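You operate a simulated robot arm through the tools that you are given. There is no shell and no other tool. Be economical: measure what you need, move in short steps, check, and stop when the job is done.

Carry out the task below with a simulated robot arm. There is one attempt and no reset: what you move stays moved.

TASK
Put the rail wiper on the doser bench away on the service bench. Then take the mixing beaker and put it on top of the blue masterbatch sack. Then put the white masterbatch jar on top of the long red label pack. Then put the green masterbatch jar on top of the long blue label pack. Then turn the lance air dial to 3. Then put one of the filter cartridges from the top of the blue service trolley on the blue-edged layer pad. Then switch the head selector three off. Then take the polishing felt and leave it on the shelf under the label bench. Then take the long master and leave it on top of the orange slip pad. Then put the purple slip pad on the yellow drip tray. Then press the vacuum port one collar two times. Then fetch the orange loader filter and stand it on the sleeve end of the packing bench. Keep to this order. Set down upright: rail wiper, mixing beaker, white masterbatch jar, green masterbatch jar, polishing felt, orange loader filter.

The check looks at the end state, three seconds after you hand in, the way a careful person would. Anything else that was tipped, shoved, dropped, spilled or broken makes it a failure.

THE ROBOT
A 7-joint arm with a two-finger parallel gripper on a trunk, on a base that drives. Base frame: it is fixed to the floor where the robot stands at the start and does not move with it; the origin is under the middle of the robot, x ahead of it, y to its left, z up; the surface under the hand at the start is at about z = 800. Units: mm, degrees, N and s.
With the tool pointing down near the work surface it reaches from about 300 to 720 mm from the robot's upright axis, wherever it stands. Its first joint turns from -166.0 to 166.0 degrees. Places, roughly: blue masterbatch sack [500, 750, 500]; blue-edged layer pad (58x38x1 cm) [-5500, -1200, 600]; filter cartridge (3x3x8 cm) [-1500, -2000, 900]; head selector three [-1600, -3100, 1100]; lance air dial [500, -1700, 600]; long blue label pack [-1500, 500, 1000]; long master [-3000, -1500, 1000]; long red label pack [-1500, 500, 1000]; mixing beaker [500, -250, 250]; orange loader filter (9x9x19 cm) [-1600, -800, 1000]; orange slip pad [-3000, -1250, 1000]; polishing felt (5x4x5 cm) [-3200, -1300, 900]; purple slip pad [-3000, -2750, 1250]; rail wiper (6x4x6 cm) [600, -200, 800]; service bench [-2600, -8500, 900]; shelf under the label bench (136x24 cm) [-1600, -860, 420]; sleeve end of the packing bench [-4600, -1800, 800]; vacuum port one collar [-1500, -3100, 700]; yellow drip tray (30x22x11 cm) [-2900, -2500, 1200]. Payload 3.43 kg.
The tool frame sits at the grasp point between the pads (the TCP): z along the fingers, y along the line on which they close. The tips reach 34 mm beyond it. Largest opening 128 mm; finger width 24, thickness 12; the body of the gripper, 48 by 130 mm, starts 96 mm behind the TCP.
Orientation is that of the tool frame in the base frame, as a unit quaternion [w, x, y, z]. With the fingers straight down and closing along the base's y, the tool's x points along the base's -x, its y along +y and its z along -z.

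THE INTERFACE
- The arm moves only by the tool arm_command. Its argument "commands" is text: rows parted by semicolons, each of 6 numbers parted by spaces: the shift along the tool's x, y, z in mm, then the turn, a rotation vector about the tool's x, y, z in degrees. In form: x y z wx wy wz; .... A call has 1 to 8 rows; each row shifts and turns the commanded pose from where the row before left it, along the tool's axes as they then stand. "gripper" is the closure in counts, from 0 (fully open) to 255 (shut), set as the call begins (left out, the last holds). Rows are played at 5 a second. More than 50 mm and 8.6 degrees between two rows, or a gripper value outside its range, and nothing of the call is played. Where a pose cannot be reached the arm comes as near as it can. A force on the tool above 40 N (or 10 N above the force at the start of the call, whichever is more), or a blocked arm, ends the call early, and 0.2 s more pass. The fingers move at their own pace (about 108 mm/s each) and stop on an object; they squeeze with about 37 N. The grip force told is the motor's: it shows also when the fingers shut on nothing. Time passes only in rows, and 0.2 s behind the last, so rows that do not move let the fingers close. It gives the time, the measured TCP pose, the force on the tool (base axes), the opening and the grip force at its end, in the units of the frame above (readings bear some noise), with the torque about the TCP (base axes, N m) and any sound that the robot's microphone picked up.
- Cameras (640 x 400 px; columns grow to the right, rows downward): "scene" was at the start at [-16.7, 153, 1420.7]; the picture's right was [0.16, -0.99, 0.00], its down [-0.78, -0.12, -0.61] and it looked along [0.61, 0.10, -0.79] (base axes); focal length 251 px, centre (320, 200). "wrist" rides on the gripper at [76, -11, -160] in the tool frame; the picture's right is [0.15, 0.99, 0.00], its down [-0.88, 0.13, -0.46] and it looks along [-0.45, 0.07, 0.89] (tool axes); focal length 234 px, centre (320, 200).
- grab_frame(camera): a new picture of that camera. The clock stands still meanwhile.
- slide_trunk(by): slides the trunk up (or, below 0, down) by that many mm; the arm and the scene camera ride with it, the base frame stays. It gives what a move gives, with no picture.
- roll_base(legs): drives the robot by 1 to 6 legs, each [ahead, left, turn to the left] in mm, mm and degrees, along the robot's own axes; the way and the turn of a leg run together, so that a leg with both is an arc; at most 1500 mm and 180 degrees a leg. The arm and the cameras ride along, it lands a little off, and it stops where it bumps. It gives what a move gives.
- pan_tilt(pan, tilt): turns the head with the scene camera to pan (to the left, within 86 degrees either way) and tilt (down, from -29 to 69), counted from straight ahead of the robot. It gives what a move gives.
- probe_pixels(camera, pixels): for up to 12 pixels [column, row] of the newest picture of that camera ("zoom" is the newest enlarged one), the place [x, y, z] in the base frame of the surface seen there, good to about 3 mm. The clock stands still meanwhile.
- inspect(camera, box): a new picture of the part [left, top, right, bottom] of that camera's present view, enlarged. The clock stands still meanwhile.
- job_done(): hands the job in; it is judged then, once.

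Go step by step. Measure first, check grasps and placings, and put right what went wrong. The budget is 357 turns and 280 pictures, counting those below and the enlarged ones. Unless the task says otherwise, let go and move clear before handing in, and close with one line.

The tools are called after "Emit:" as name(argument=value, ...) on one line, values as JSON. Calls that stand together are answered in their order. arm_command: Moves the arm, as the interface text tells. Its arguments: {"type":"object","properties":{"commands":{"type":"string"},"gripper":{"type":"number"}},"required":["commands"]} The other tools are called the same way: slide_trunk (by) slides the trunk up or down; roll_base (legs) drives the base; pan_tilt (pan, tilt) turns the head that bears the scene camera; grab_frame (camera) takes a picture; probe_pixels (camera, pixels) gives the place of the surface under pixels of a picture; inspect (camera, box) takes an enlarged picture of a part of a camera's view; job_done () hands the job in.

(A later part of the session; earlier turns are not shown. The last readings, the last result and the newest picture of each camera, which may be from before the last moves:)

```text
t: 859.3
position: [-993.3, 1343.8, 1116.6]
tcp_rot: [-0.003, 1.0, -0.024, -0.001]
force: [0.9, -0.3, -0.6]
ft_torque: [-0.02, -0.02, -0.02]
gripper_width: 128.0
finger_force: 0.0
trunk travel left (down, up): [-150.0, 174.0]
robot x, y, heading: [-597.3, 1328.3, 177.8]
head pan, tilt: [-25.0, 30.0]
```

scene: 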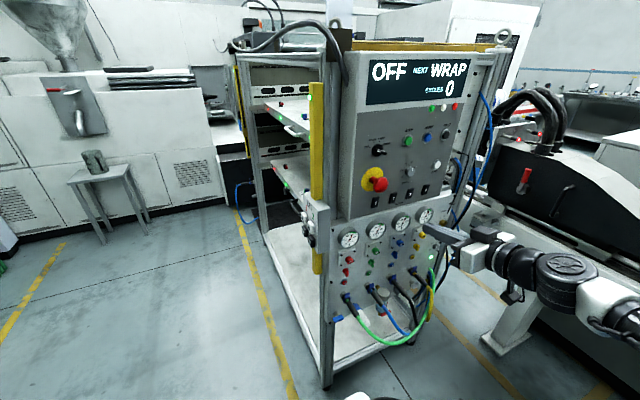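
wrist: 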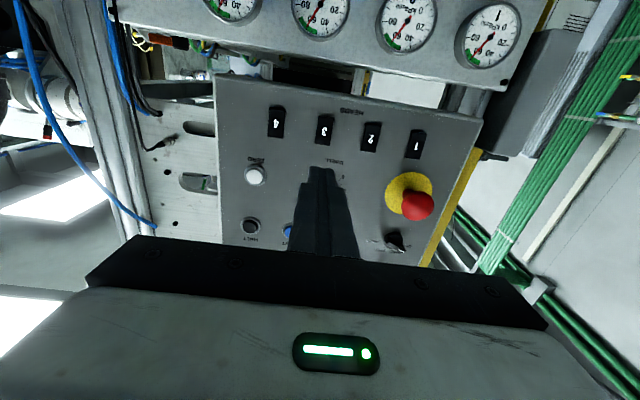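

Emit:
roll_base(legs=[[1320, 0, 2.2], [800, 430, 0], [1180, 0, 0], [0, 0, 90]])

Emit:
pan_tilt(pan=20, tilt=20)

Emit:
grab_frame(camera="scene")

```text
t: 879.8
position: [-3884.3, 542.4, 1115.8]
tcp_rot: [-0.003, 0.709, 0.705, -0.003]
force: [-0.3, 0.7, -0.5]
ft_torque: [0.01, 0.01, 0.0]
gripper_width: 128.0
finger_force: 0.1
trunk travel left (down, up): [-150.0, 174.0]
robot x, y, heading: [-3885.5, 937.8, -89.8]
head pan, tilt: [-25.0, 30.0]
```

```text
t: 880.9
position: [-3884.9, 542.7, 1116.8]
tcp_rot: [-0.002, 0.708, 0.706, -0.003]
force: [0.5, 0.3, -0.4]
ft_torque: [0.0, 0.02, 0.01]
gripper_width: 127.8
finger_force: 0.0
trunk travel left (down, up): [-150.0, 174.0]
robot x, y, heading: [-3885.7, 936.9, -89.3]
head pan, tilt: [20.0, 20.0]
```

```text
118 pictures are left
```

scene: 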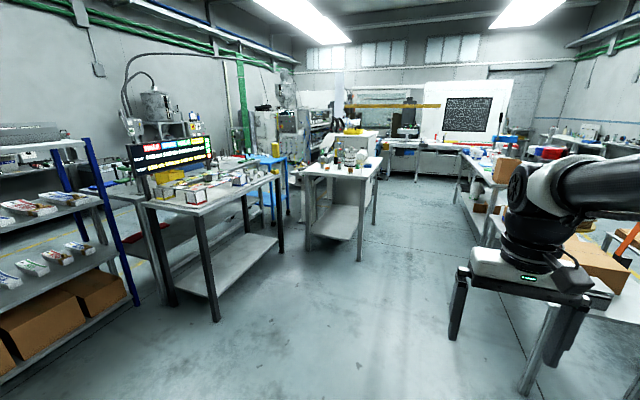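

The bench with the felt stands at (345,175). Driving down the middle aisle to y≈-1370 and facing east.

Emit:
roll_base(legs=[[1200, 0, -0.6], [1100, 0, 0], [0, 0, 90]])

Emit:
pan_tilt(pan=10, tilt=35)

Emit:
grab_frame(camera="scene")

```text
t: 896.1
position: [-3464.6, -1354.3, 1117.9]
tcp_rot: [-0.001, 0.002, 1.0, -0.004]
force: [-0.7, -0.4, 0.5]
ft_torque: [-0.01, 0.0, 0.0]
gripper_width: 127.9
finger_force: 0.1
trunk travel left (down, up): [-150.0, 174.0]
robot x, y, heading: [-3857.3, -1352.7, 0.6]
head pan, tilt: [20.0, 20.0]
```

```text
t: 896.9
position: [-3463.1, -1353.9, 1115.9]
tcp_rot: [0.0, 0.003, 1.0, -0.003]
force: [-0.5, -0.1, -0.6]
ft_torque: [-0.02, -0.01, 0.0]
gripper_width: 128.0
finger_force: 0.1
trunk travel left (down, up): [-150.0, 174.0]
robot x, y, heading: [-3856.9, -1351.8, 0.6]
head pan, tilt: [10.0, 35.0]
```

```text
117 pictures are left
```

scene: 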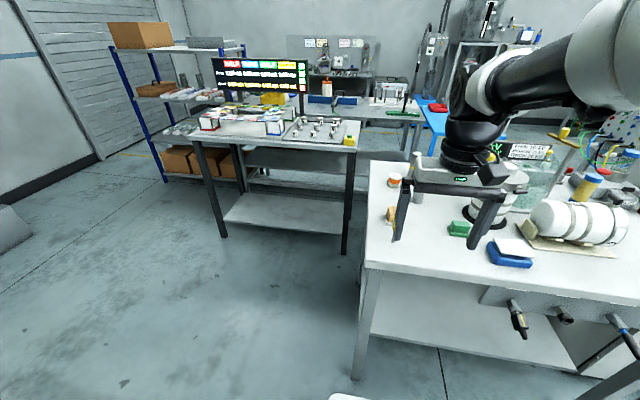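

Emit:
inspect(camera="scene", box=[360, 120, 640, 300])

Emit:
grab_frame(camera="wrist")

Emit:
probe_pixels(camera="scene", pixels=[[459, 228], [512, 250], [391, 215], [396, 180], [430, 260], [415, 195], [580, 215], [370, 270], [500, 230], [590, 180]])

```text
2.22 times, centred on (500, 210) of scene
```

zoom: 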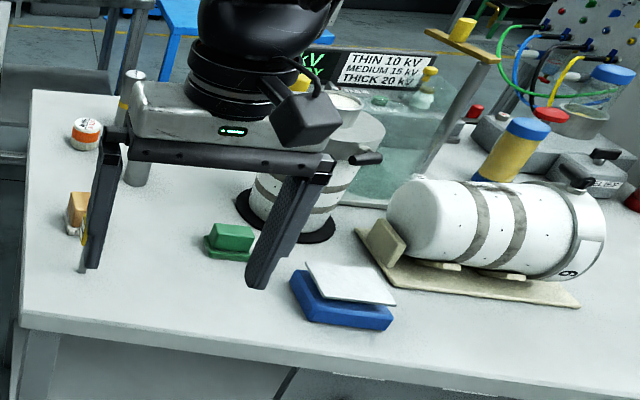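

```text
115 pictures are left
```

wrist: 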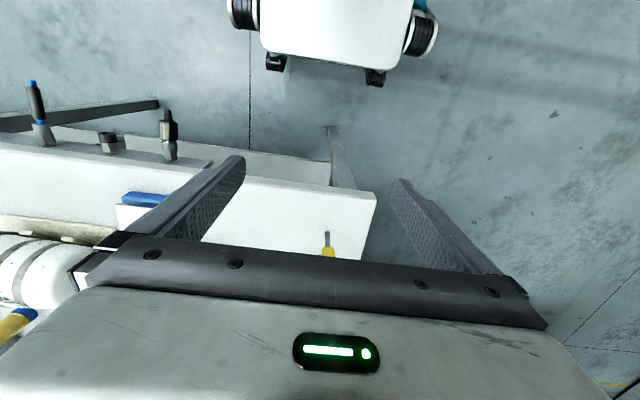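

```text
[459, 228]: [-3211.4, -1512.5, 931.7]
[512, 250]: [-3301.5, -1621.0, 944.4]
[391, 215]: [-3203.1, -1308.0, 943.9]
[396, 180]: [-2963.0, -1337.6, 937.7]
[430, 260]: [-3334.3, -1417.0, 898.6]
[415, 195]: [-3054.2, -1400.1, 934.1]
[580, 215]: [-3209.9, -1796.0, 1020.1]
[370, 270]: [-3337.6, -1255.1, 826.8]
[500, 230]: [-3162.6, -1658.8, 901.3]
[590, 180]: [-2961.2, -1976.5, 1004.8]
```

The orange-brown block at (-3203,-1308, top 944) seems to be the felt. Moving the hand above for a closer look.

Emit:
arm_command(commands="-45 10 0 0 0 0; -45 10 0 0 0 0; -45 10 0 0 0 0; -45 10 0 0 0 0; -20 6 0 0 0 0; 0 0 0 0 0 0")

Emit:
grab_frame(camera="wrist")

Emit:
inspect(camera="wrist", box=[260, 90, 400, 240])

```text
t: 898.3
position: [-3264.0, -1309.0, 1116.5]
tcp_rot: [0.0, 0.002, 1.0, -0.004]
force: [-0.4, -0.5, -0.5]
ft_torque: [0.01, 0.0, 0.01]
gripper_width: 128.1
finger_force: 0.1
trunk travel left (down, up): [-150.0, 174.0]
robot x, y, heading: [-3860.3, -1352.5, 0.5]
head pan, tilt: [10.0, 35.0]
```

```text
114 pictures are left
```

wrist: 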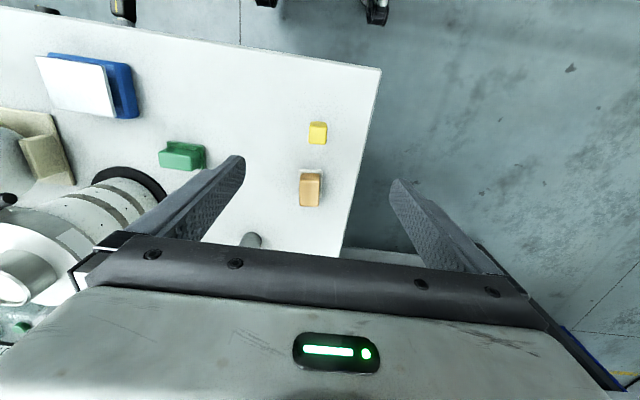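

```text
2.67 times, centred on (330, 165) of wrist
```

zoom: 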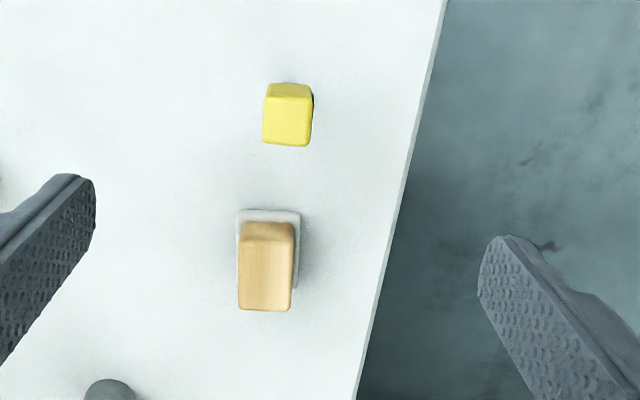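

The wood handle on white felt at (310,190) is the polishing felt. Measuring it.

Emit:
probe_pixels(camera="zoom", pixels=[[266, 275], [245, 275], [288, 275], [266, 245], [266, 300], [242, 215], [298, 215], [288, 110], [265, 232], [297, 240]])

```text
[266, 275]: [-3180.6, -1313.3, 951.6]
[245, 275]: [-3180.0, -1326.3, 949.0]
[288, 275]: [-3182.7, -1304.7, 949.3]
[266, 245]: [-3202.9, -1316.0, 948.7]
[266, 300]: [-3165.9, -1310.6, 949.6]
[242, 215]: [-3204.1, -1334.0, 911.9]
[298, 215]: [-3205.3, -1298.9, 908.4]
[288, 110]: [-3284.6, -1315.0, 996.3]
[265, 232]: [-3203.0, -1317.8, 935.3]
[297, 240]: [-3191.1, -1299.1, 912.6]
```

Handle centre (-3182,-1315), yaw ≈+8°, z to 950. Aligning, then descending to z≈948.

Emit:
arm_command(commands="-41 -3 0 0 0 0; -41 -3 0 0 0 0; 0 0 0 0 0 -7; 0 0 45 0 0 0; 0 0 30 0 0 0; 0 0 0 0 0 0", gripper=100)

Emit:
inspect(camera="wrist", box=[220, 90, 420, 250])

```text
t: 899.7
position: [-3186.9, -1316.3, 1040.2]
tcp_rot: [0.0, -0.059, 0.998, -0.004]
force: [-0.6, -0.6, -0.3]
ft_torque: [0.0, -0.03, 0.01]
gripper_width: 77.7
finger_force: 0.1
out of reach, approached as far as the arm can: row 2
trunk travel left (down, up): [-150.0, 174.0]
robot x, y, heading: [-3860.8, -1352.8, 0.4]
head pan, tilt: [10.0, 35.0]
```

```text
2.50 times, centred on (320, 170) of wrist
```

zoom: 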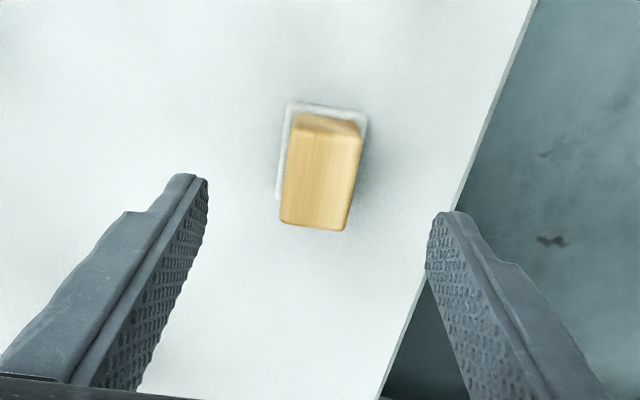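

Emit:
probe_pixels(camera="zoom", pixels=[[320, 180], [300, 180], [340, 180], [325, 145], [312, 215], [290, 180]])

Emit:
arm_command(commands="-4 0 30 0 0 0; 0 0 30 0 0 0; 0 0 20 0 0 0; 0 0 0 0 0 0")

Emit:
inspect(camera="wrist", box=[220, 90, 420, 250])

```text
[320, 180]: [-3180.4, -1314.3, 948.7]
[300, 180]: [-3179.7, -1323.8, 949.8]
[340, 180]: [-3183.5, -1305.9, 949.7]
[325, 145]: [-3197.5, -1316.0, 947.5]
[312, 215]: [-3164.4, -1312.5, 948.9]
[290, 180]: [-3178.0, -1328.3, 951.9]
```

```text
t: 900.7
position: [-3182.5, -1315.4, 959.4]
tcp_rot: [0.0, -0.058, 0.998, -0.004]
force: [-0.4, 0.1, -0.4]
ft_torque: [0.0, 0.01, -0.05]
gripper_width: 77.8
finger_force: 0.1
trunk travel left (down, up): [-150.0, 174.0]
robot x, y, heading: [-3857.6, -1352.0, 0.6]
head pan, tilt: [10.0, 35.0]
```

```text
2.50 times, centred on (320, 170) of wrist
```

zoom: 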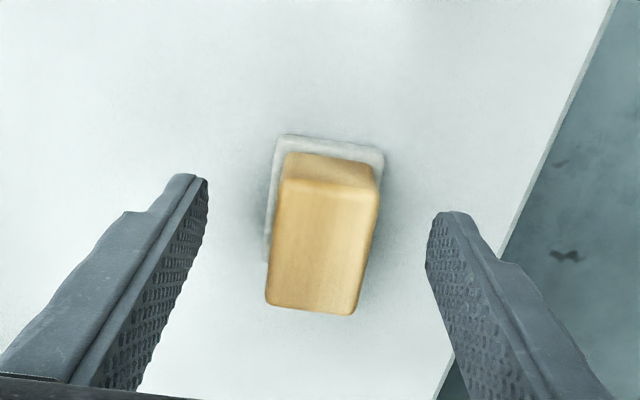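

Emit:
arm_command(commands="0 0 8 0 0 0; 0 0 3 0 0 0; 0 0 0 0 0 0")

Emit:
arm_command(commands="0 0 0 0 0 0; 0 0 0 0 0 0; 0 0 0 0 0 0; 0 0 0 0 0 0", gripper=255)

Emit:
arm_command(commands="0 0 -2 0 0 0; 0 0 -4 0 0 0; 0 0 -6 0 0 0; 0 0 -8 0 0 0; 0 0 -15 0 0 0; 0 0 -20 0 0 0; 0 0 -25 0 0 0; 0 0 0 0 0 0")

Emit:
grab_frame(camera="wrist")

```text
t: 901.5
position: [-3182.1, -1317.1, 948.8]
tcp_rot: [0.001, -0.058, 0.998, -0.004]
force: [-0.2, -0.7, 0.0]
ft_torque: [0.01, 0.04, 0.01]
gripper_width: 77.5
finger_force: 0.2
trunk travel left (down, up): [-150.0, 174.0]
robot x, y, heading: [-3861.3, -1356.2, 0.4]
head pan, tilt: [10.0, 35.0]
```

```text
t: 902.5
position: [-3182.2, -1315.4, 949.9]
tcp_rot: [0.001, -0.058, 0.998, -0.004]
force: [0.2, 0.9, 2.9]
ft_torque: [0.06, 0.03, 0.03]
gripper_width: 31.0
finger_force: 36.9
trunk travel left (down, up): [-150.0, 174.0]
robot x, y, heading: [-3857.8, -1351.0, 0.5]
head pan, tilt: [10.0, 35.0]
```

```text
t: 904.3
position: [-3182.9, -1317.0, 1027.8]
tcp_rot: [0.0, -0.058, 0.998, -0.004]
force: [0.6, 0.4, -1.0]
ft_torque: [0.04, 0.0, 0.0]
gripper_width: 30.8
finger_force: 37.3
trunk travel left (down, up): [-150.0, 174.0]
robot x, y, heading: [-3859.7, -1351.3, 0.4]
head pan, tilt: [10.0, 35.0]
```

```text
110 pictures are left
```

wrist: 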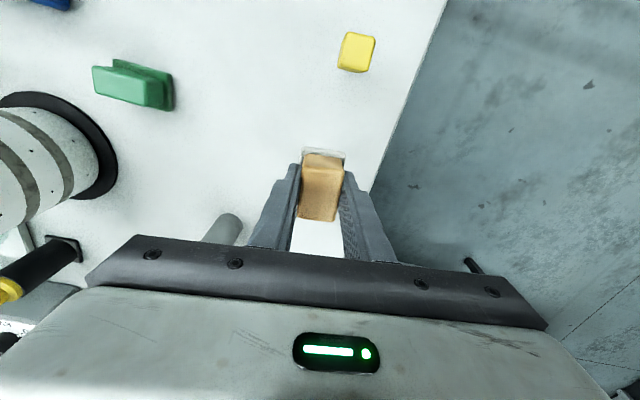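

Held. To reach under the label bench I need a tilted grip, so I'll set it down on a free spot here (y≈-1425) and regrasp at 45°. First stepping the base closer.

Emit:
roll_base(legs=[[90, 0, 0]])

Emit:
arm_command(commands="0 0 0 0 0 7; 45 0 0 0 0 0; 45 -35 0 0 0 0; 0 -40 0 0 0 0; 0 -35 0 0 0 0; 0 0 0 0 0 0")

Emit:
grab_frame(camera="wrist")

```text
t: 905.4
position: [-3094.6, -1314.4, 1026.4]
tcp_rot: [0.0, -0.058, 0.998, -0.003]
force: [0.2, 0.0, 0.1]
ft_torque: [0.01, -0.04, -0.02]
gripper_width: 30.9
finger_force: 37.4
trunk travel left (down, up): [-150.0, 174.0]
robot x, y, heading: [-3770.5, -1351.1, 0.5]
head pan, tilt: [10.0, 35.0]
```

```text
refused: row 3 steps farther than a row can; nothing moved
```

```text
109 pictures are left
```

wrist: 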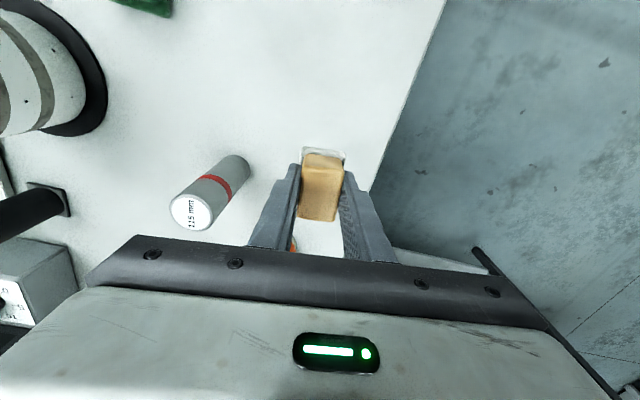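

Emit:
arm_command(commands="0 0 0 0 0 7; 45 0 0 0 0 0; 45 0 0 0 0 0; 0 -40 0 0 0 0; 0 -40 0 0 0 0; 0 -30 0 0 0 0; 0 0 0 0 0 0")

Emit:
grab_frame(camera="wrist")

```text
t: 907.0
position: [-3185.6, -1423.7, 1027.8]
tcp_rot: [0.001, 0.002, 1.0, -0.002]
force: [0.7, 0.2, -0.7]
ft_torque: [0.03, 0.01, 0.0]
gripper_width: 30.8
finger_force: 36.9
trunk travel left (down, up): [-150.0, 174.0]
robot x, y, heading: [-3771.4, -1351.9, 0.5]
head pan, tilt: [10.0, 35.0]
```

```text
108 pictures are left
```

wrist: 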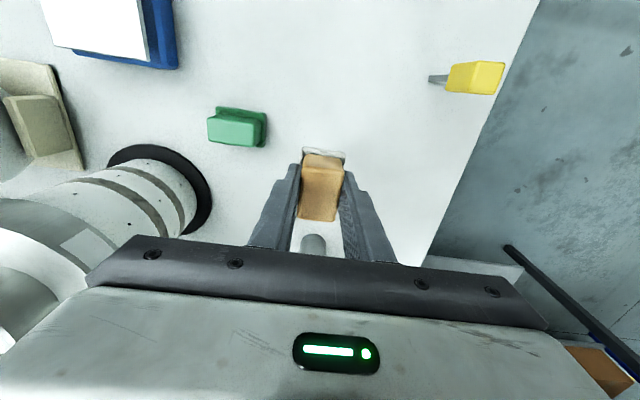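

Emit:
probe_pixels(camera="wrist", pixels=[[313, 240], [318, 250], [240, 120], [262, 130], [465, 78], [210, 190]])

Emit:
arm_command(commands="25 0 0 0 0 0; 0 0 30 0 0 0; 0 0 30 0 0 0; 0 0 12 0 0 0; 0 0 0 0 0 0")

```text
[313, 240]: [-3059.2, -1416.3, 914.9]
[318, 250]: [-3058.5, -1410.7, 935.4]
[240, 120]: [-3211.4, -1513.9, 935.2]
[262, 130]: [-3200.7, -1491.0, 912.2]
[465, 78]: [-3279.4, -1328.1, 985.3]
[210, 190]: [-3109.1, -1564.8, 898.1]
```

```text
t: 908.2
position: [-3211.2, -1424.3, 957.2]
tcp_rot: [0.0, 0.002, 1.0, -0.003]
force: [0.0, 0.8, -1.2]
ft_torque: [-0.03, -0.01, 0.03]
gripper_width: 30.7
finger_force: 37.2
trunk travel left (down, up): [-150.0, 174.0]
robot x, y, heading: [-3769.0, -1352.8, 0.5]
head pan, tilt: [10.0, 35.0]
```

Emit:
arm_command(commands="0 0 4 0 0 0; 0 0 2 0 0 0; 0 0 1 0 0 0; 0 0 0 0 0 0")

Emit:
arm_command(commands="0 0 0 0 0 0; 0 0 0 0 0 0; 0 0 0 0 0 0", gripper=135)

Emit:
arm_command(commands="0 0 -30 0 0 0; 0 0 -40 0 0 0; 0 0 -40 0 0 0; 20 0 -20 0 -7.5 0; 20 0 -20 0 -7.5 0; 20 0 -20 0 -7.5 0; 20 0 -20 0 -7.5 0; 0 0 0 0 0 0")

Emit:
grab_frame(camera="wrist")

```text
t: 909.2
position: [-3209.8, -1425.7, 948.8]
tcp_rot: [0.0, 0.003, 1.0, -0.004]
force: [-0.5, 0.1, 0.3]
ft_torque: [0.04, 0.02, 0.01]
gripper_width: 30.8
finger_force: 36.8
trunk travel left (down, up): [-150.0, 174.0]
robot x, y, heading: [-3773.9, -1351.2, 0.4]
head pan, tilt: [10.0, 35.0]
```

```text
t: 910.0
position: [-3209.6, -1425.0, 950.1]
tcp_rot: [-0.001, 0.003, 1.0, -0.004]
force: [0.2, -0.2, 0.0]
ft_torque: [0.01, 0.01, 0.01]
gripper_width: 60.4
finger_force: 0.2
trunk travel left (down, up): [-150.0, 174.0]
robot x, y, heading: [-3775.1, -1353.7, 0.3]
head pan, tilt: [10.0, 35.0]
```

```text
t: 911.8
position: [-3303.0, -1424.6, 1123.0]
tcp_rot: [0.26, 0.001, 0.966, -0.004]
force: [-0.5, 0.9, 0.2]
ft_torque: [0.01, 0.01, 0.0]
gripper_width: 60.3
finger_force: 0.2
trunk travel left (down, up): [-150.0, 174.0]
robot x, y, heading: [-3773.3, -1352.4, 0.4]
head pan, tilt: [10.0, 35.0]
```

```text
107 pictures are left
```

wrist: 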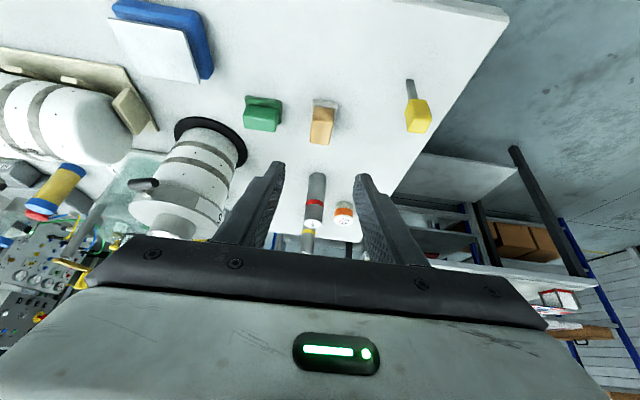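

Adding the remaining pitch, lowering, and approaching along the tool axis.

Emit:
arm_command(commands="0 0 0 0 -7.5 0; 0 0 0 0 -7.5 0; 30 0 30 0 0 0; 29 0 29 0 0 0; 0 0 40 0 0 0; 0 0 0 0 0 0")

Emit:
inspect(camera="wrist", box=[200, 80, 440, 260])

Emit:
probe_pixels(camera="zoom", pixels=[[320, 130], [300, 130], [330, 130], [315, 150], [310, 170], [320, 100]])

```text
t: 913.4
position: [-3281.7, -1468.8, 1010.7]
tcp_rot: [0.383, 0.045, 0.922, -0.022]
force: [-0.8, -1.0, -0.1]
ft_torque: [0.06, -0.03, 0.04]
gripper_width: 60.3
finger_force: 0.0
trunk travel left (down, up): [-150.0, 174.0]
robot x, y, heading: [-3771.1, -1353.7, 0.5]
head pan, tilt: [10.0, 35.0]
stopped in row 6: the arm was blocked; the commanded pose is now the measured one
```

```text
2.22 times, centred on (320, 170) of wrist
```

zoom: 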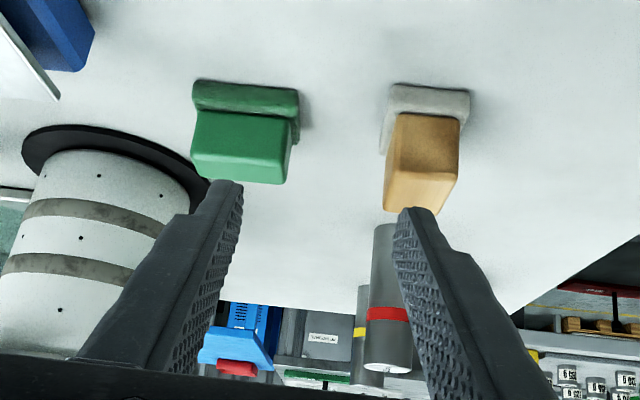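

```text
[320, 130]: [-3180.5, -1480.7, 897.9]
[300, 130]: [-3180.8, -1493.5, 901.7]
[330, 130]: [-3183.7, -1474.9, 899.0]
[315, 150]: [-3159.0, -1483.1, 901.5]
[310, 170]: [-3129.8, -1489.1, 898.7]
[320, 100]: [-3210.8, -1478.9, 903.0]
```

The arm blocked itself (too folded). Retreating along the tool axis, backing the base 120 mm, and realigning.

Emit:
arm_command(commands="0 0 -40 0 0 0; -20 0 -20 0 0 0; 0 0 0 0 0 0")

Emit:
roll_base(legs=[[-130, 0, 0]])

Emit:
arm_command(commands="-30 20 30 0 0 0; -30 15 30 0 0 0; -20 0 20 0 0 0; 0 0 0 0 0 0")

Emit:
grab_frame(camera="wrist")

Emit:
grab_frame(camera="scene")

```text
t: 914.2
position: [-3309.0, -1463.6, 1067.2]
tcp_rot: [0.383, 0.043, 0.923, -0.021]
force: [0.8, 0.7, 0.2]
ft_torque: [0.04, -0.01, 0.04]
gripper_width: 60.6
finger_force: 0.0
trunk travel left (down, up): [-150.0, 174.0]
robot x, y, heading: [-3771.9, -1353.9, 0.6]
head pan, tilt: [10.0, 35.0]
```

```text
t: 915.5
position: [-3438.0, -1464.6, 1067.3]
tcp_rot: [0.383, 0.043, 0.922, -0.022]
force: [0.6, -0.4, 0.0]
ft_torque: [-0.01, -0.02, 0.03]
gripper_width: 60.4
finger_force: 0.0
trunk travel left (down, up): [-150.0, 174.0]
robot x, y, heading: [-3900.0, -1356.4, 0.6]
head pan, tilt: [10.0, 35.0]
```

```text
t: 916.5
position: [-3319.9, -1441.9, 1067.8]
tcp_rot: [0.383, 0.044, 0.922, -0.022]
force: [-0.1, -0.1, -0.3]
ft_torque: [0.04, -0.01, 0.0]
gripper_width: 60.5
finger_force: 0.2
trunk travel left (down, up): [-150.0, 174.0]
robot x, y, heading: [-3900.5, -1353.3, 0.4]
head pan, tilt: [10.0, 35.0]
```

```text
105 pictures are left
```

wrist: 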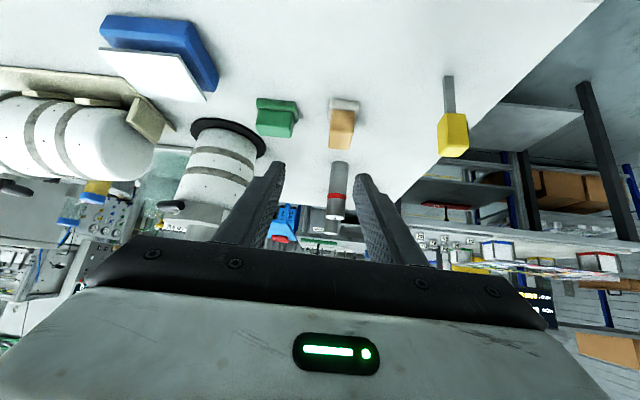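

```text
104 pictures are left
```

scene: 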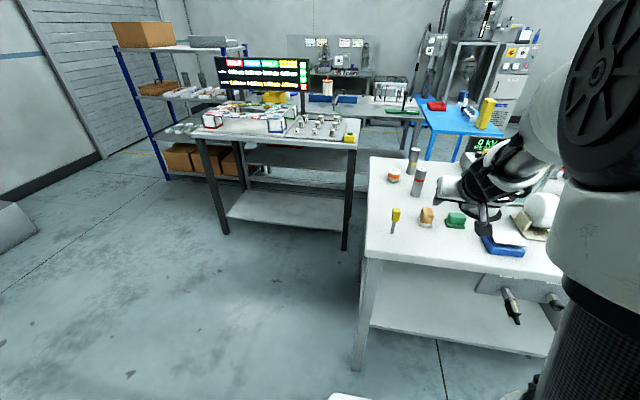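

Emit:
arm_command(commands="0 0 0 -3.6 0 -3.6; 0 0 0 0 0 0")

Emit:
grab_frame(camera="wrist")

Emit:
inspect(camera="wrist", box=[270, 80, 420, 190])

```text
t: 917.1
position: [-3321.1, -1441.1, 1068.5]
tcp_rot: [0.383, 0.001, 0.924, -0.004]
force: [-0.2, 0.3, -0.5]
ft_torque: [0.04, -0.01, -0.04]
gripper_width: 60.4
finger_force: 0.0
trunk travel left (down, up): [-150.0, 174.0]
robot x, y, heading: [-3900.8, -1353.0, 0.4]
head pan, tilt: [10.0, 35.0]
```

```text
103 pictures are left
```

wrist: 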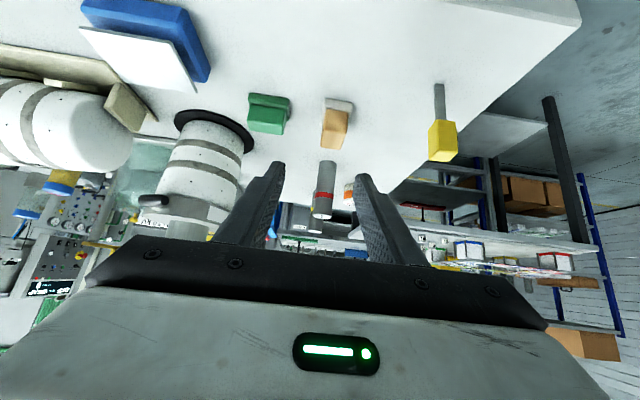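

```text
3.64 times, centred on (345, 135) of wrist
```

zoom: 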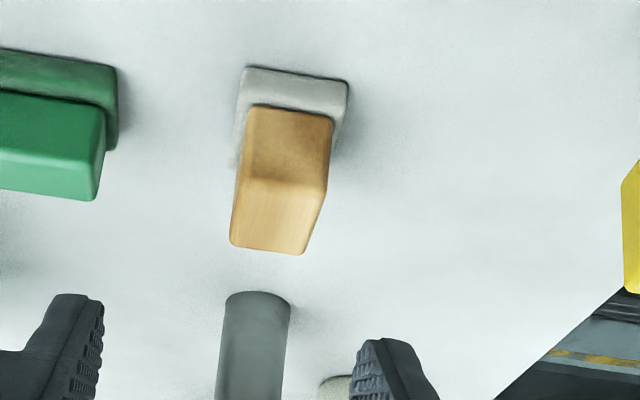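

Emit:
probe_pixels(camera="zoom", pixels=[[275, 220], [245, 220], [305, 220], [275, 180], [270, 245], [290, 150], [300, 90], [90, 160], [255, 300]])

```text
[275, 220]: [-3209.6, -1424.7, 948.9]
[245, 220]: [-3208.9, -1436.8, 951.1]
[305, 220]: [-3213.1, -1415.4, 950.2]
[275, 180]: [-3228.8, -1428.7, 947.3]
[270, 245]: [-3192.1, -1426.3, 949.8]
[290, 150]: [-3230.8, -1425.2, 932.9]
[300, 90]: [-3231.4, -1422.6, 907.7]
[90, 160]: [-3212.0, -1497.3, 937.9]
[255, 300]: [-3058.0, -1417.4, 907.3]
```

Emit:
arm_command(commands="8 15 20 0 0 0; 0 0 40 0 0 0; 0 0 40 0 0 0; 0 0 25 0 0 0; 0 0 0 0 0 0")

Emit:
inspect(camera="wrist", box=[200, 80, 440, 260])

```text
t: 918.3
position: [-3238.6, -1426.8, 971.8]
tcp_rot: [0.384, 0.001, 0.923, -0.004]
force: [0.1, 0.2, 0.6]
ft_torque: [0.01, 0.01, -0.01]
gripper_width: 60.4
finger_force: 0.0
trunk travel left (down, up): [-150.0, 174.0]
robot x, y, heading: [-3901.3, -1355.2, 0.7]
head pan, tilt: [10.0, 35.0]
```

```text
2.22 times, centred on (320, 170) of wrist
```

zoom: 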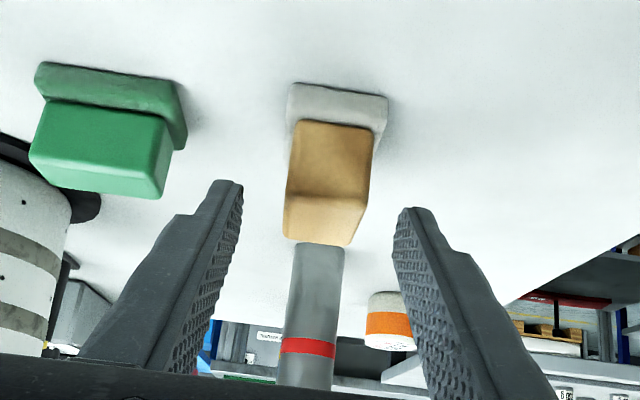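

Emit:
arm_command(commands="-2 0 20 0 0 0; 0 0 19 0 0 0; 0 0 0 0 0 0")

Emit:
arm_command(commands="0 0 0 0 0 0; 0 0 0 0 0 0; 0 0 0 0 0 0; 0 0 0 0 0 0", gripper=255)

Emit:
arm_command(commands="-2 0 -2 0 0 0; -3 0 -3 0 0 0; -6 0 -6 0 0 0; -12 0 -12 0 0 0; -20 0 -20 0 0 0; -25 0 -25 0 0 0; -25 0 -25 0 0 0; 0 0 0 0 0 0")

Emit:
grab_frame(camera="wrist")

```text
t: 919.1
position: [-3209.6, -1425.7, 945.7]
tcp_rot: [0.384, 0.003, 0.924, -0.006]
force: [-0.4, 0.3, 1.1]
ft_torque: [-0.01, 0.0, 0.01]
gripper_width: 60.3
finger_force: 0.0
trunk travel left (down, up): [-150.0, 174.0]
robot x, y, heading: [-3903.0, -1352.1, 0.5]
head pan, tilt: [10.0, 35.0]
```

```text
t: 920.1
position: [-3209.4, -1426.5, 946.2]
tcp_rot: [0.383, 0.002, 0.924, -0.006]
force: [0.4, 0.1, 2.8]
ft_torque: [0.08, -0.15, -0.03]
gripper_width: 31.3
finger_force: 36.6
trunk travel left (down, up): [-150.0, 174.0]
robot x, y, heading: [-3901.4, -1352.4, 0.6]
head pan, tilt: [10.0, 35.0]
```

```text
t: 921.9
position: [-3208.8, -1427.4, 1080.8]
tcp_rot: [0.383, 0.002, 0.924, -0.005]
force: [-0.4, 0.8, -0.1]
ft_torque: [0.0, -0.03, 0.02]
gripper_width: 31.2
finger_force: 37.3
trunk travel left (down, up): [-150.0, 174.0]
robot x, y, heading: [-3900.7, -1351.6, 0.5]
head pan, tilt: [10.0, 35.0]
```

```text
100 pictures are left
```

wrist: 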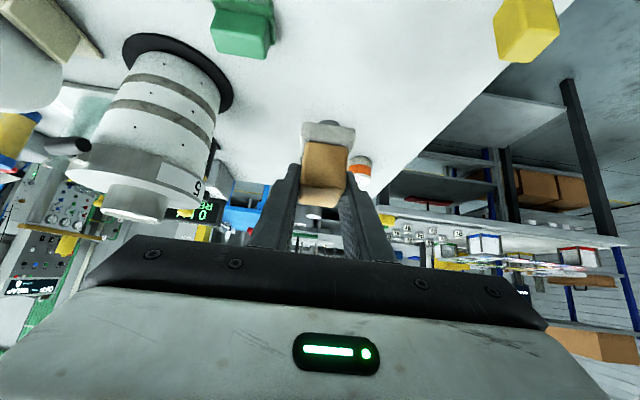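

Held in a 45° grip (bottom ≈46 mm below TCP). Retracting and driving round to the label bench.

Emit:
arm_command(commands="30 0 -30 0 0 0; 35 0 -35 0 0 0; 35 0 -35 0 0 0; 35 0 -35 0 0 0; 0 0 0 0 0 0")

Emit:
roll_base(legs=[[0, 0, 89.5], [1150, 0, 0], [1150, 0, 0], [0, 0, -90]])

```text
t: 923.1
position: [-3401.2, -1425.0, 1078.2]
tcp_rot: [0.383, 0.001, 0.924, -0.003]
force: [0.6, 0.2, -0.1]
ft_torque: [-0.03, -0.04, 0.02]
gripper_width: 31.0
finger_force: 36.8
trunk travel left (down, up): [-150.0, 174.0]
robot x, y, heading: [-3902.9, -1355.0, 0.7]
head pan, tilt: [10.0, 35.0]
```

```text
t: 942.4
position: [-3422.9, 885.1, 1078.4]
tcp_rot: [0.382, 0.006, 0.924, -0.006]
force: [0.1, 0.5, -0.2]
ft_torque: [-0.01, -0.02, 0.05]
gripper_width: 31.3
finger_force: 36.8
trunk travel left (down, up): [-150.0, 174.0]
robot x, y, heading: [-3921.4, 964.3, -0.0]
head pan, tilt: [10.0, 35.0]
```

Emit:
roll_base(legs=[[1300, 0, 0], [200, 0, 0], [0, 420, 0], [1000, 0, 0], [900, 0, 0]])

```text
t: 952.3
position: [-1930.0, 1093.5, 1078.1]
tcp_rot: [0.382, -0.008, 0.924, -0.001]
force: [0.0, 0.6, -0.5]
ft_torque: [-0.01, -0.01, -0.02]
gripper_width: 31.4
finger_force: 36.7
trunk travel left (down, up): [-150.0, 174.0]
robot x, y, heading: [-2431.9, 1154.9, 1.6]
head pan, tilt: [10.0, 35.0]
stopped in leg 3: the robot was blocked; the commanded pose is now the measured one
```

Blocked by the bin again; nudging off, forward 210 mm, then left as before.

Emit:
roll_base(legs=[[0, -15, -1.6], [210, 0, 0], [0, 260, 0], [900, 0, 0], [850, 0, 0]])

```text
t: 965.4
position: [20.6, 1349.6, 1078.7]
tcp_rot: [0.383, -0.003, 0.924, -0.002]
force: [-0.1, -0.2, -1.3]
ft_torque: [0.01, -0.03, 0.02]
gripper_width: 31.2
finger_force: 36.8
trunk travel left (down, up): [-150.0, 174.0]
robot x, y, heading: [-481.8, 1417.1, 1.0]
head pan, tilt: [10.0, 35.0]
```

Emit:
roll_base(legs=[[0, -1100, 0], [0, -1100, 0], [0, 0, 179]])

Emit:
pan_tilt(pan=15, tilt=35)

Emit:
grab_frame(camera="scene")

Emit:
probe_pixels(camera="scene", pixels=[[200, 260], [250, 260], [300, 270], [250, 230], [250, 200], [250, 210], [300, 300], [150, 250], [320, 250]])

```text
t: 994.4
position: [-911.1, -719.3, 1078.8]
tcp_rot: [-0.006, 0.924, -0.005, -0.383]
force: [0.6, -0.2, -0.7]
ft_torque: [0.01, -0.01, -0.02]
gripper_width: 31.1
finger_force: 36.7
trunk travel left (down, up): [-150.0, 174.0]
robot x, y, heading: [-412.4, -798.1, -180.0]
head pan, tilt: [10.0, 35.0]
```

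```text
t: 995.0
position: [-910.7, -719.4, 1078.3]
tcp_rot: [-0.006, 0.924, -0.004, -0.382]
force: [-0.1, 0.3, -1.4]
ft_torque: [0.01, -0.01, -0.02]
gripper_width: 31.2
finger_force: 36.6
trunk travel left (down, up): [-150.0, 174.0]
robot x, y, heading: [-414.3, -792.4, -179.9]
head pan, tilt: [15.0, 35.0]
```

```text
99 pictures are left
```

scene: 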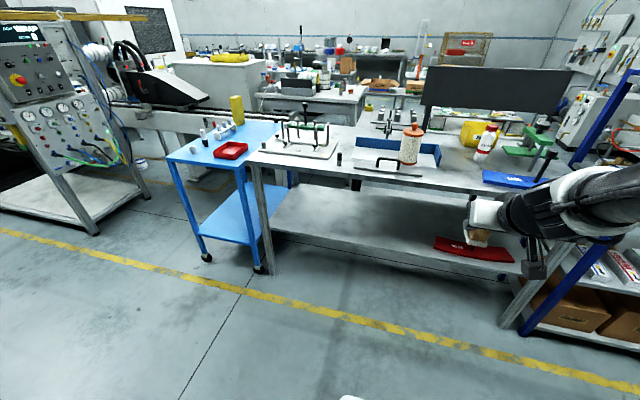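

```text
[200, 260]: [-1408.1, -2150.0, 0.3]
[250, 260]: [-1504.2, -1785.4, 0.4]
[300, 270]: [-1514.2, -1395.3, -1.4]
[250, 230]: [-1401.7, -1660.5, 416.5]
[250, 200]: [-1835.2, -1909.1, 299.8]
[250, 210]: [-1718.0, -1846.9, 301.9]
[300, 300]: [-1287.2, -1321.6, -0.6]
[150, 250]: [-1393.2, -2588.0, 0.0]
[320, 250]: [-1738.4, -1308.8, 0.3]
```

Emit:
probe_pixels(camera="scene", pixels=[[350, 225], [350, 240], [350, 205], [400, 245], [300, 225], [300, 205], [400, 180], [340, 175], [430, 260], [411, 150], [465, 248]])

Emit:
inspect(camera="scene", box=[240, 110, 560, 300])

```text
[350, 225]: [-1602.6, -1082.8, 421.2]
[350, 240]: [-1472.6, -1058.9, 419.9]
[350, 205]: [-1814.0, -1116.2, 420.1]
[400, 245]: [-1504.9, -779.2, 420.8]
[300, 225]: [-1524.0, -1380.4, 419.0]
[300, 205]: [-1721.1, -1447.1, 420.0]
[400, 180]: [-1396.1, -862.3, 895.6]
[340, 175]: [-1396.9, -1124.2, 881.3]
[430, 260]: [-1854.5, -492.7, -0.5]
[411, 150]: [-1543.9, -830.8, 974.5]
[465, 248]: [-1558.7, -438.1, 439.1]
```

```text
2.00 times, centred on (400, 205) of scene
```

zoom: 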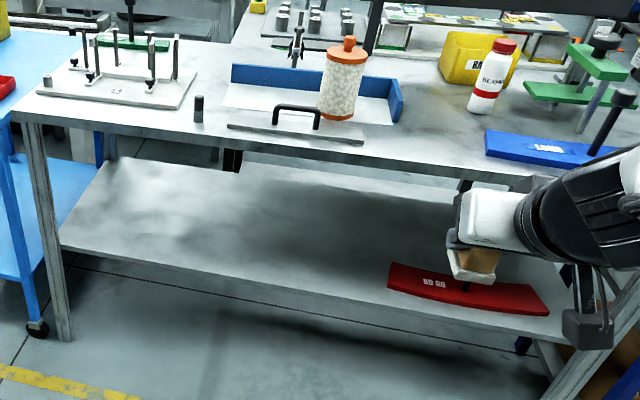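

Shelf at z=420; free area around (-1560,-1000). Moving sideways, lowering trunk and arm in front of the bench.

Emit:
roll_base(legs=[[0, 280, 0]])

Emit:
slide_trunk(by=-150)

Emit:
arm_command(commands="25 0 35 0 0 0; 25 0 35 0 0 0; 35 0 35 0 0 0; 35 0 35 0 0 0; 35 0 35 0 0 0; 35 0 35 0 0 0; 35 0 35 0 0 0; 0 0 0 0 0 0")

Emit:
arm_command(commands="30 0 30 0 0 0; 30 0 30 0 0 0; 0 0 0 0 0 0")

```text
t: 998.3
position: [-910.5, -1002.2, 1078.5]
tcp_rot: [-0.007, 0.924, -0.005, -0.382]
force: [0.3, -0.4, -1.2]
ft_torque: [-0.01, 0.0, -0.01]
gripper_width: 30.9
finger_force: 36.9
trunk travel left (down, up): [-150.0, 174.0]
robot x, y, heading: [-411.6, -1077.8, -179.9]
head pan, tilt: [15.0, 35.0]
```

```text
t: 1000.1
position: [-911.5, -1003.0, 928.8]
tcp_rot: [-0.007, 0.924, -0.005, -0.383]
force: [-0.5, 0.6, 0.5]
ft_torque: [-0.01, 0.01, 0.01]
gripper_width: 31.3
finger_force: 37.3
trunk travel left (down, up): [0.0, 324.0]
robot x, y, heading: [-408.8, -1076.6, -180.0]
head pan, tilt: [15.0, 35.0]
```

```text
t: 1001.9
position: [-926.0, -997.5, 594.0]
tcp_rot: [-0.006, 0.923, -0.005, -0.384]
force: [-0.2, 0.6, -0.3]
ft_torque: [-0.01, -0.03, 0.0]
gripper_width: 31.2
finger_force: 37.2
trunk travel left (down, up): [0.0, 324.0]
robot x, y, heading: [-410.5, -1075.1, 180.1]
head pan, tilt: [15.0, 35.0]
```

```text
t: 1002.7
position: [-934.1, -989.5, 524.3]
tcp_rot: [-0.008, 0.924, -0.006, -0.383]
force: [-0.7, 0.0, -0.4]
ft_torque: [0.02, 0.01, 0.0]
gripper_width: 31.3
finger_force: 36.4
out of reach, approached as far as the arm can: row 2
trunk travel left (down, up): [0.0, 324.0]
robot x, y, heading: [-414.5, -1074.0, -179.8]
head pan, tilt: [15.0, 35.0]
```

Emit:
roll_base(legs=[[420, 0, 0]])

Emit:
arm_command(commands="-20 -5 35 0 0 0; -20 -5 35 0 0 0; -20 0 35 0 0 0; 0 0 0 0 0 0")

Emit:
grab_frame(camera="wrist")

Emit:
grab_frame(camera="scene")

```text
t: 1005.2
position: [-1349.0, -987.3, 525.0]
tcp_rot: [-0.006, 0.924, -0.006, -0.383]
force: [-0.3, 1.3, -0.5]
ft_torque: [0.0, 0.02, -0.02]
gripper_width: 30.9
finger_force: 36.9
trunk travel left (down, up): [0.0, 324.0]
robot x, y, heading: [-825.7, -1078.2, 179.9]
head pan, tilt: [15.0, 35.0]
```

```text
t: 1006.2
position: [-1465.8, -976.2, 492.6]
tcp_rot: [-0.006, 0.924, -0.006, -0.383]
force: [0.2, 0.1, -0.4]
ft_torque: [0.0, 0.01, -0.03]
gripper_width: 31.0
finger_force: 36.9
trunk travel left (down, up): [0.0, 324.0]
robot x, y, heading: [-825.6, -1077.2, 179.9]
head pan, tilt: [15.0, 35.0]
```

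```text
97 pictures are left
```

wrist: 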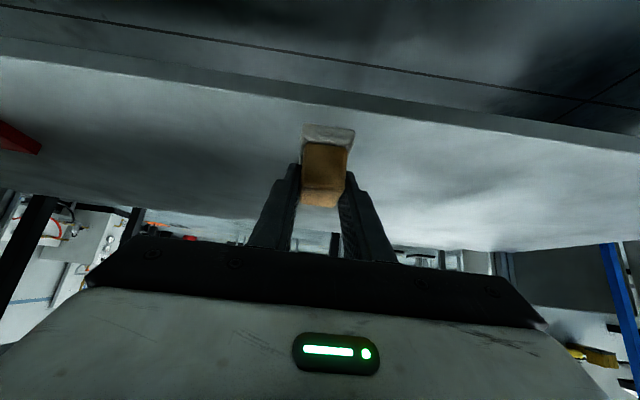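

```text
96 pictures are left
```

scene: 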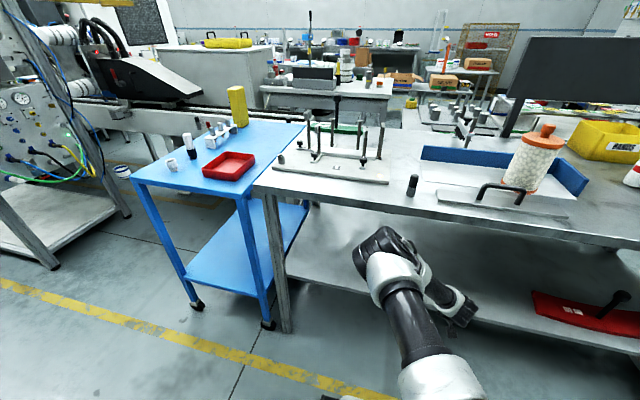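

Emit:
probe_pixels(camera="scene", pixels=[[385, 240], [410, 245], [370, 250], [460, 310]])

Emit:
arm_command(commands="-20 0 35 0 0 0; -25 0 30 0 0 0; 0 0 0 0 0 0")

```text
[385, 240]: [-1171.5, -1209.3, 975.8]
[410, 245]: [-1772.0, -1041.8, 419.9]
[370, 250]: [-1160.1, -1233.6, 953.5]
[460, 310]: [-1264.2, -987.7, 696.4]
```

```text
t: 1007.0
position: [-1543.0, -974.4, 478.4]
tcp_rot: [-0.006, 0.924, -0.006, -0.383]
force: [0.1, 0.7, -0.8]
ft_torque: [0.02, -0.03, 0.0]
gripper_width: 31.0
finger_force: 37.6
trunk travel left (down, up): [0.0, 324.0]
robot x, y, heading: [-821.8, -1080.9, 179.6]
head pan, tilt: [15.0, 35.0]
```

Emit:
arm_command(commands="4 0 4 0 0 0; 2 0 2 0 0 0; 1 0 1 0 0 0; 0.7 0 0.7 0 0 0; 0 0 0 0 0 0")

Emit:
inspect(camera="wrist", box=[220, 80, 420, 240])

```text
t: 1008.2
position: [-1542.4, -975.1, 467.9]
tcp_rot: [-0.006, 0.924, -0.006, -0.383]
force: [1.0, 0.0, -1.2]
ft_torque: [0.02, 0.02, 0.04]
gripper_width: 31.4
finger_force: 36.7
trunk travel left (down, up): [0.0, 324.0]
robot x, y, heading: [-825.1, -1080.0, 179.9]
head pan, tilt: [15.0, 35.0]
```

```text
2.50 times, centred on (320, 160) of wrist
```

zoom: 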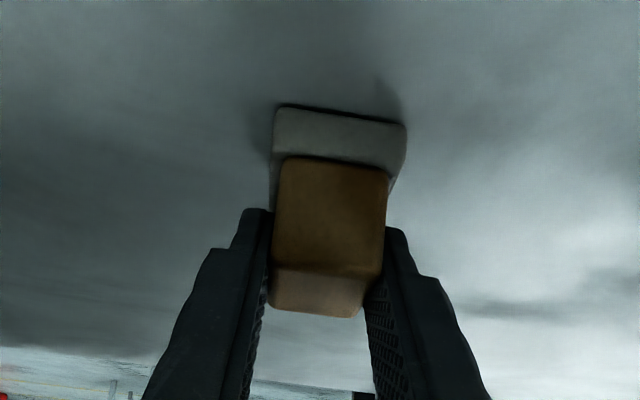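

Very close to contact. One or two more millimetres, then release and back out.

Emit:
arm_command(commands="0.7 0 0.7 0 0 0; 0.7 0 0.7 0 0 0; 0 0 0 0 0 0")

Emit:
arm_command(commands="0 0 0 0 0 0; 0 0 0 0 0 0; 0 0 0 0 0 0", gripper=110)

Emit:
arm_command(commands="0 0 -20 0 0 0; 15 0 -35 0 0 0; 25 0 -35 0 0 0; 25 0 -35 0 0 0; 0 0 0 0 0 0")

Emit:
grab_frame(camera="wrist")

```text
t: 1009.0
position: [-1542.8, -975.4, 466.2]
tcp_rot: [-0.006, 0.923, -0.006, -0.385]
force: [1.1, 0.1, 9.7]
ft_torque: [-0.22, 0.27, 0.04]
gripper_width: 31.2
finger_force: 36.9
trunk travel left (down, up): [0.0, 324.0]
robot x, y, heading: [-824.1, -1078.6, 180.0]
head pan, tilt: [15.0, 35.0]
```

```text
t: 1009.9
position: [-1541.0, -974.8, 463.1]
tcp_rot: [-0.006, 0.924, -0.005, -0.382]
force: [0.0, 0.5, 0.1]
ft_torque: [0.03, -0.03, -0.04]
gripper_width: 72.6
finger_force: 0.0
trunk travel left (down, up): [0.0, 324.0]
robot x, y, heading: [-823.3, -1078.6, 180.2]
head pan, tilt: [15.0, 35.0]
```

```text
t: 1011.0
position: [-1407.6, -977.6, 508.5]
tcp_rot: [-0.006, 0.924, -0.005, -0.382]
force: [0.1, -0.9, 0.2]
ft_torque: [-0.03, 0.0, 0.01]
gripper_width: 72.7
finger_force: 0.0
trunk travel left (down, up): [0.0, 324.0]
robot x, y, heading: [-825.5, -1082.6, 179.7]
head pan, tilt: [15.0, 35.0]
```

```text
94 pictures are left
```

wrist: 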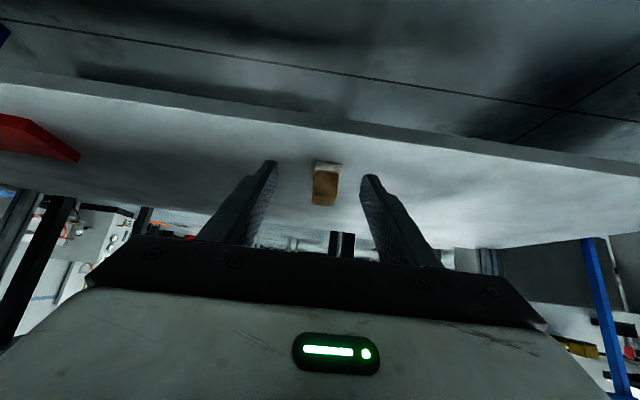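

Felt stands on the shelf. Next the long master: restoring the arm and driving back west.

Emit:
roll_base(legs=[[-420, 0, 0]])

Emit:
slide_trunk(by=200)

Emit:
arm_command(commands="-35 0 -35 0 0 0; -35 0 -35 0 0 0; -35 0 -35 0 0 0; -35 0 -35 0 0 0; -35 0 -35 0 0 0; -35 0 -35 0 7.5 0; 0 0 0 0 7.5 0; 0 0 0 0 7.5 0", gripper=0)

Emit:
arm_command(commands="0 0 -20 0 7.5 0; 0 0 -20 0 7.5 0; 0 0 -20 0 7.5 0; 0 0 0 0 0 0")

Emit:
roll_base(legs=[[0, -1200, 0], [0, -1230, 0], [1350, 0, 0], [800, 430, 0], [1080, 0, 0], [0, 0, 90]])

```text
t: 1013.6
position: [-994.2, -978.4, 509.1]
tcp_rot: [-0.006, 0.924, -0.004, -0.383]
force: [-1.1, 0.9, -0.5]
ft_torque: [0.0, -0.01, -0.01]
gripper_width: 73.0
finger_force: 0.1
trunk travel left (down, up): [0.0, 324.0]
robot x, y, heading: [-409.9, -1075.9, -180.0]
head pan, tilt: [15.0, 35.0]
```

```text
t: 1015.8
position: [-992.7, -977.7, 707.3]
tcp_rot: [-0.005, 0.924, -0.004, -0.382]
force: [0.1, -0.6, -0.5]
ft_torque: [0.0, -0.02, 0.01]
gripper_width: 72.4
finger_force: 0.0
trunk travel left (down, up): [-200.0, 124.0]
robot x, y, heading: [-408.0, -1079.3, -180.1]
head pan, tilt: [15.0, 35.0]
```

```text
t: 1017.6
position: [-995.1, -980.7, 1008.5]
tcp_rot: [-0.006, 0.981, -0.006, -0.195]
force: [0.3, -0.8, -0.4]
ft_torque: [0.01, 0.0, -0.02]
gripper_width: 128.1
finger_force: 0.0
trunk travel left (down, up): [-200.0, 124.0]
robot x, y, heading: [-413.8, -1075.0, -179.9]
head pan, tilt: [15.0, 35.0]
```

```text
t: 1018.6
position: [-978.6, -981.5, 1064.5]
tcp_rot: [-0.005, 1.0, -0.007, 0.001]
force: [-0.2, 0.0, 0.4]
ft_torque: [0.01, -0.01, -0.01]
gripper_width: 128.1
finger_force: 0.0
trunk travel left (down, up): [-200.0, 124.0]
robot x, y, heading: [-407.5, -1077.9, -179.9]
head pan, tilt: [15.0, 35.0]
```

```text
t: 1061.8
position: [-3777.7, 389.3, 1063.4]
tcp_rot: [-0.003, 0.723, 0.691, -0.003]
force: [-0.4, -0.3, -0.2]
ft_torque: [0.03, -0.01, 0.05]
gripper_width: 128.1
finger_force: 0.0
trunk travel left (down, up): [-200.0, 124.0]
robot x, y, heading: [-3663.0, 956.7, -92.0]
head pan, tilt: [15.0, 35.0]
```

Emit:
roll_base(legs=[[0, -200, 2], [1150, 0, 0], [1080, 0, 0], [0, 0, 90]])

Emit:
grab_frame(camera="wrist")

```text
t: 1078.8
position: [-3262.4, -1326.3, 1062.5]
tcp_rot: [0.0, -0.008, 1.0, -0.002]
force: [0.4, -0.5, 0.4]
ft_torque: [-0.01, 0.02, -0.01]
gripper_width: 127.9
finger_force: 0.1
trunk travel left (down, up): [-200.0, 124.0]
robot x, y, heading: [-3833.4, -1245.2, 1.9]
head pan, tilt: [15.0, 35.0]
```

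```text
93 pictures are left
```

wrist: 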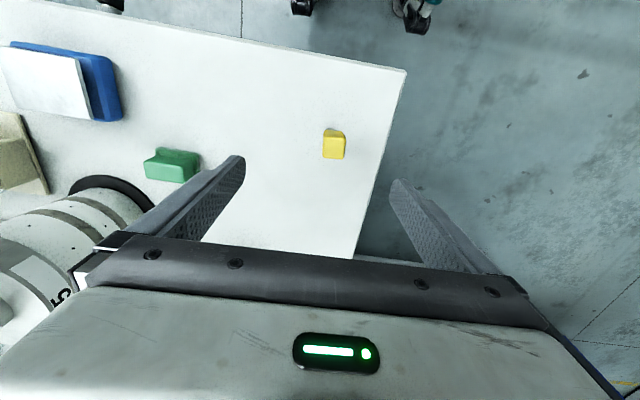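

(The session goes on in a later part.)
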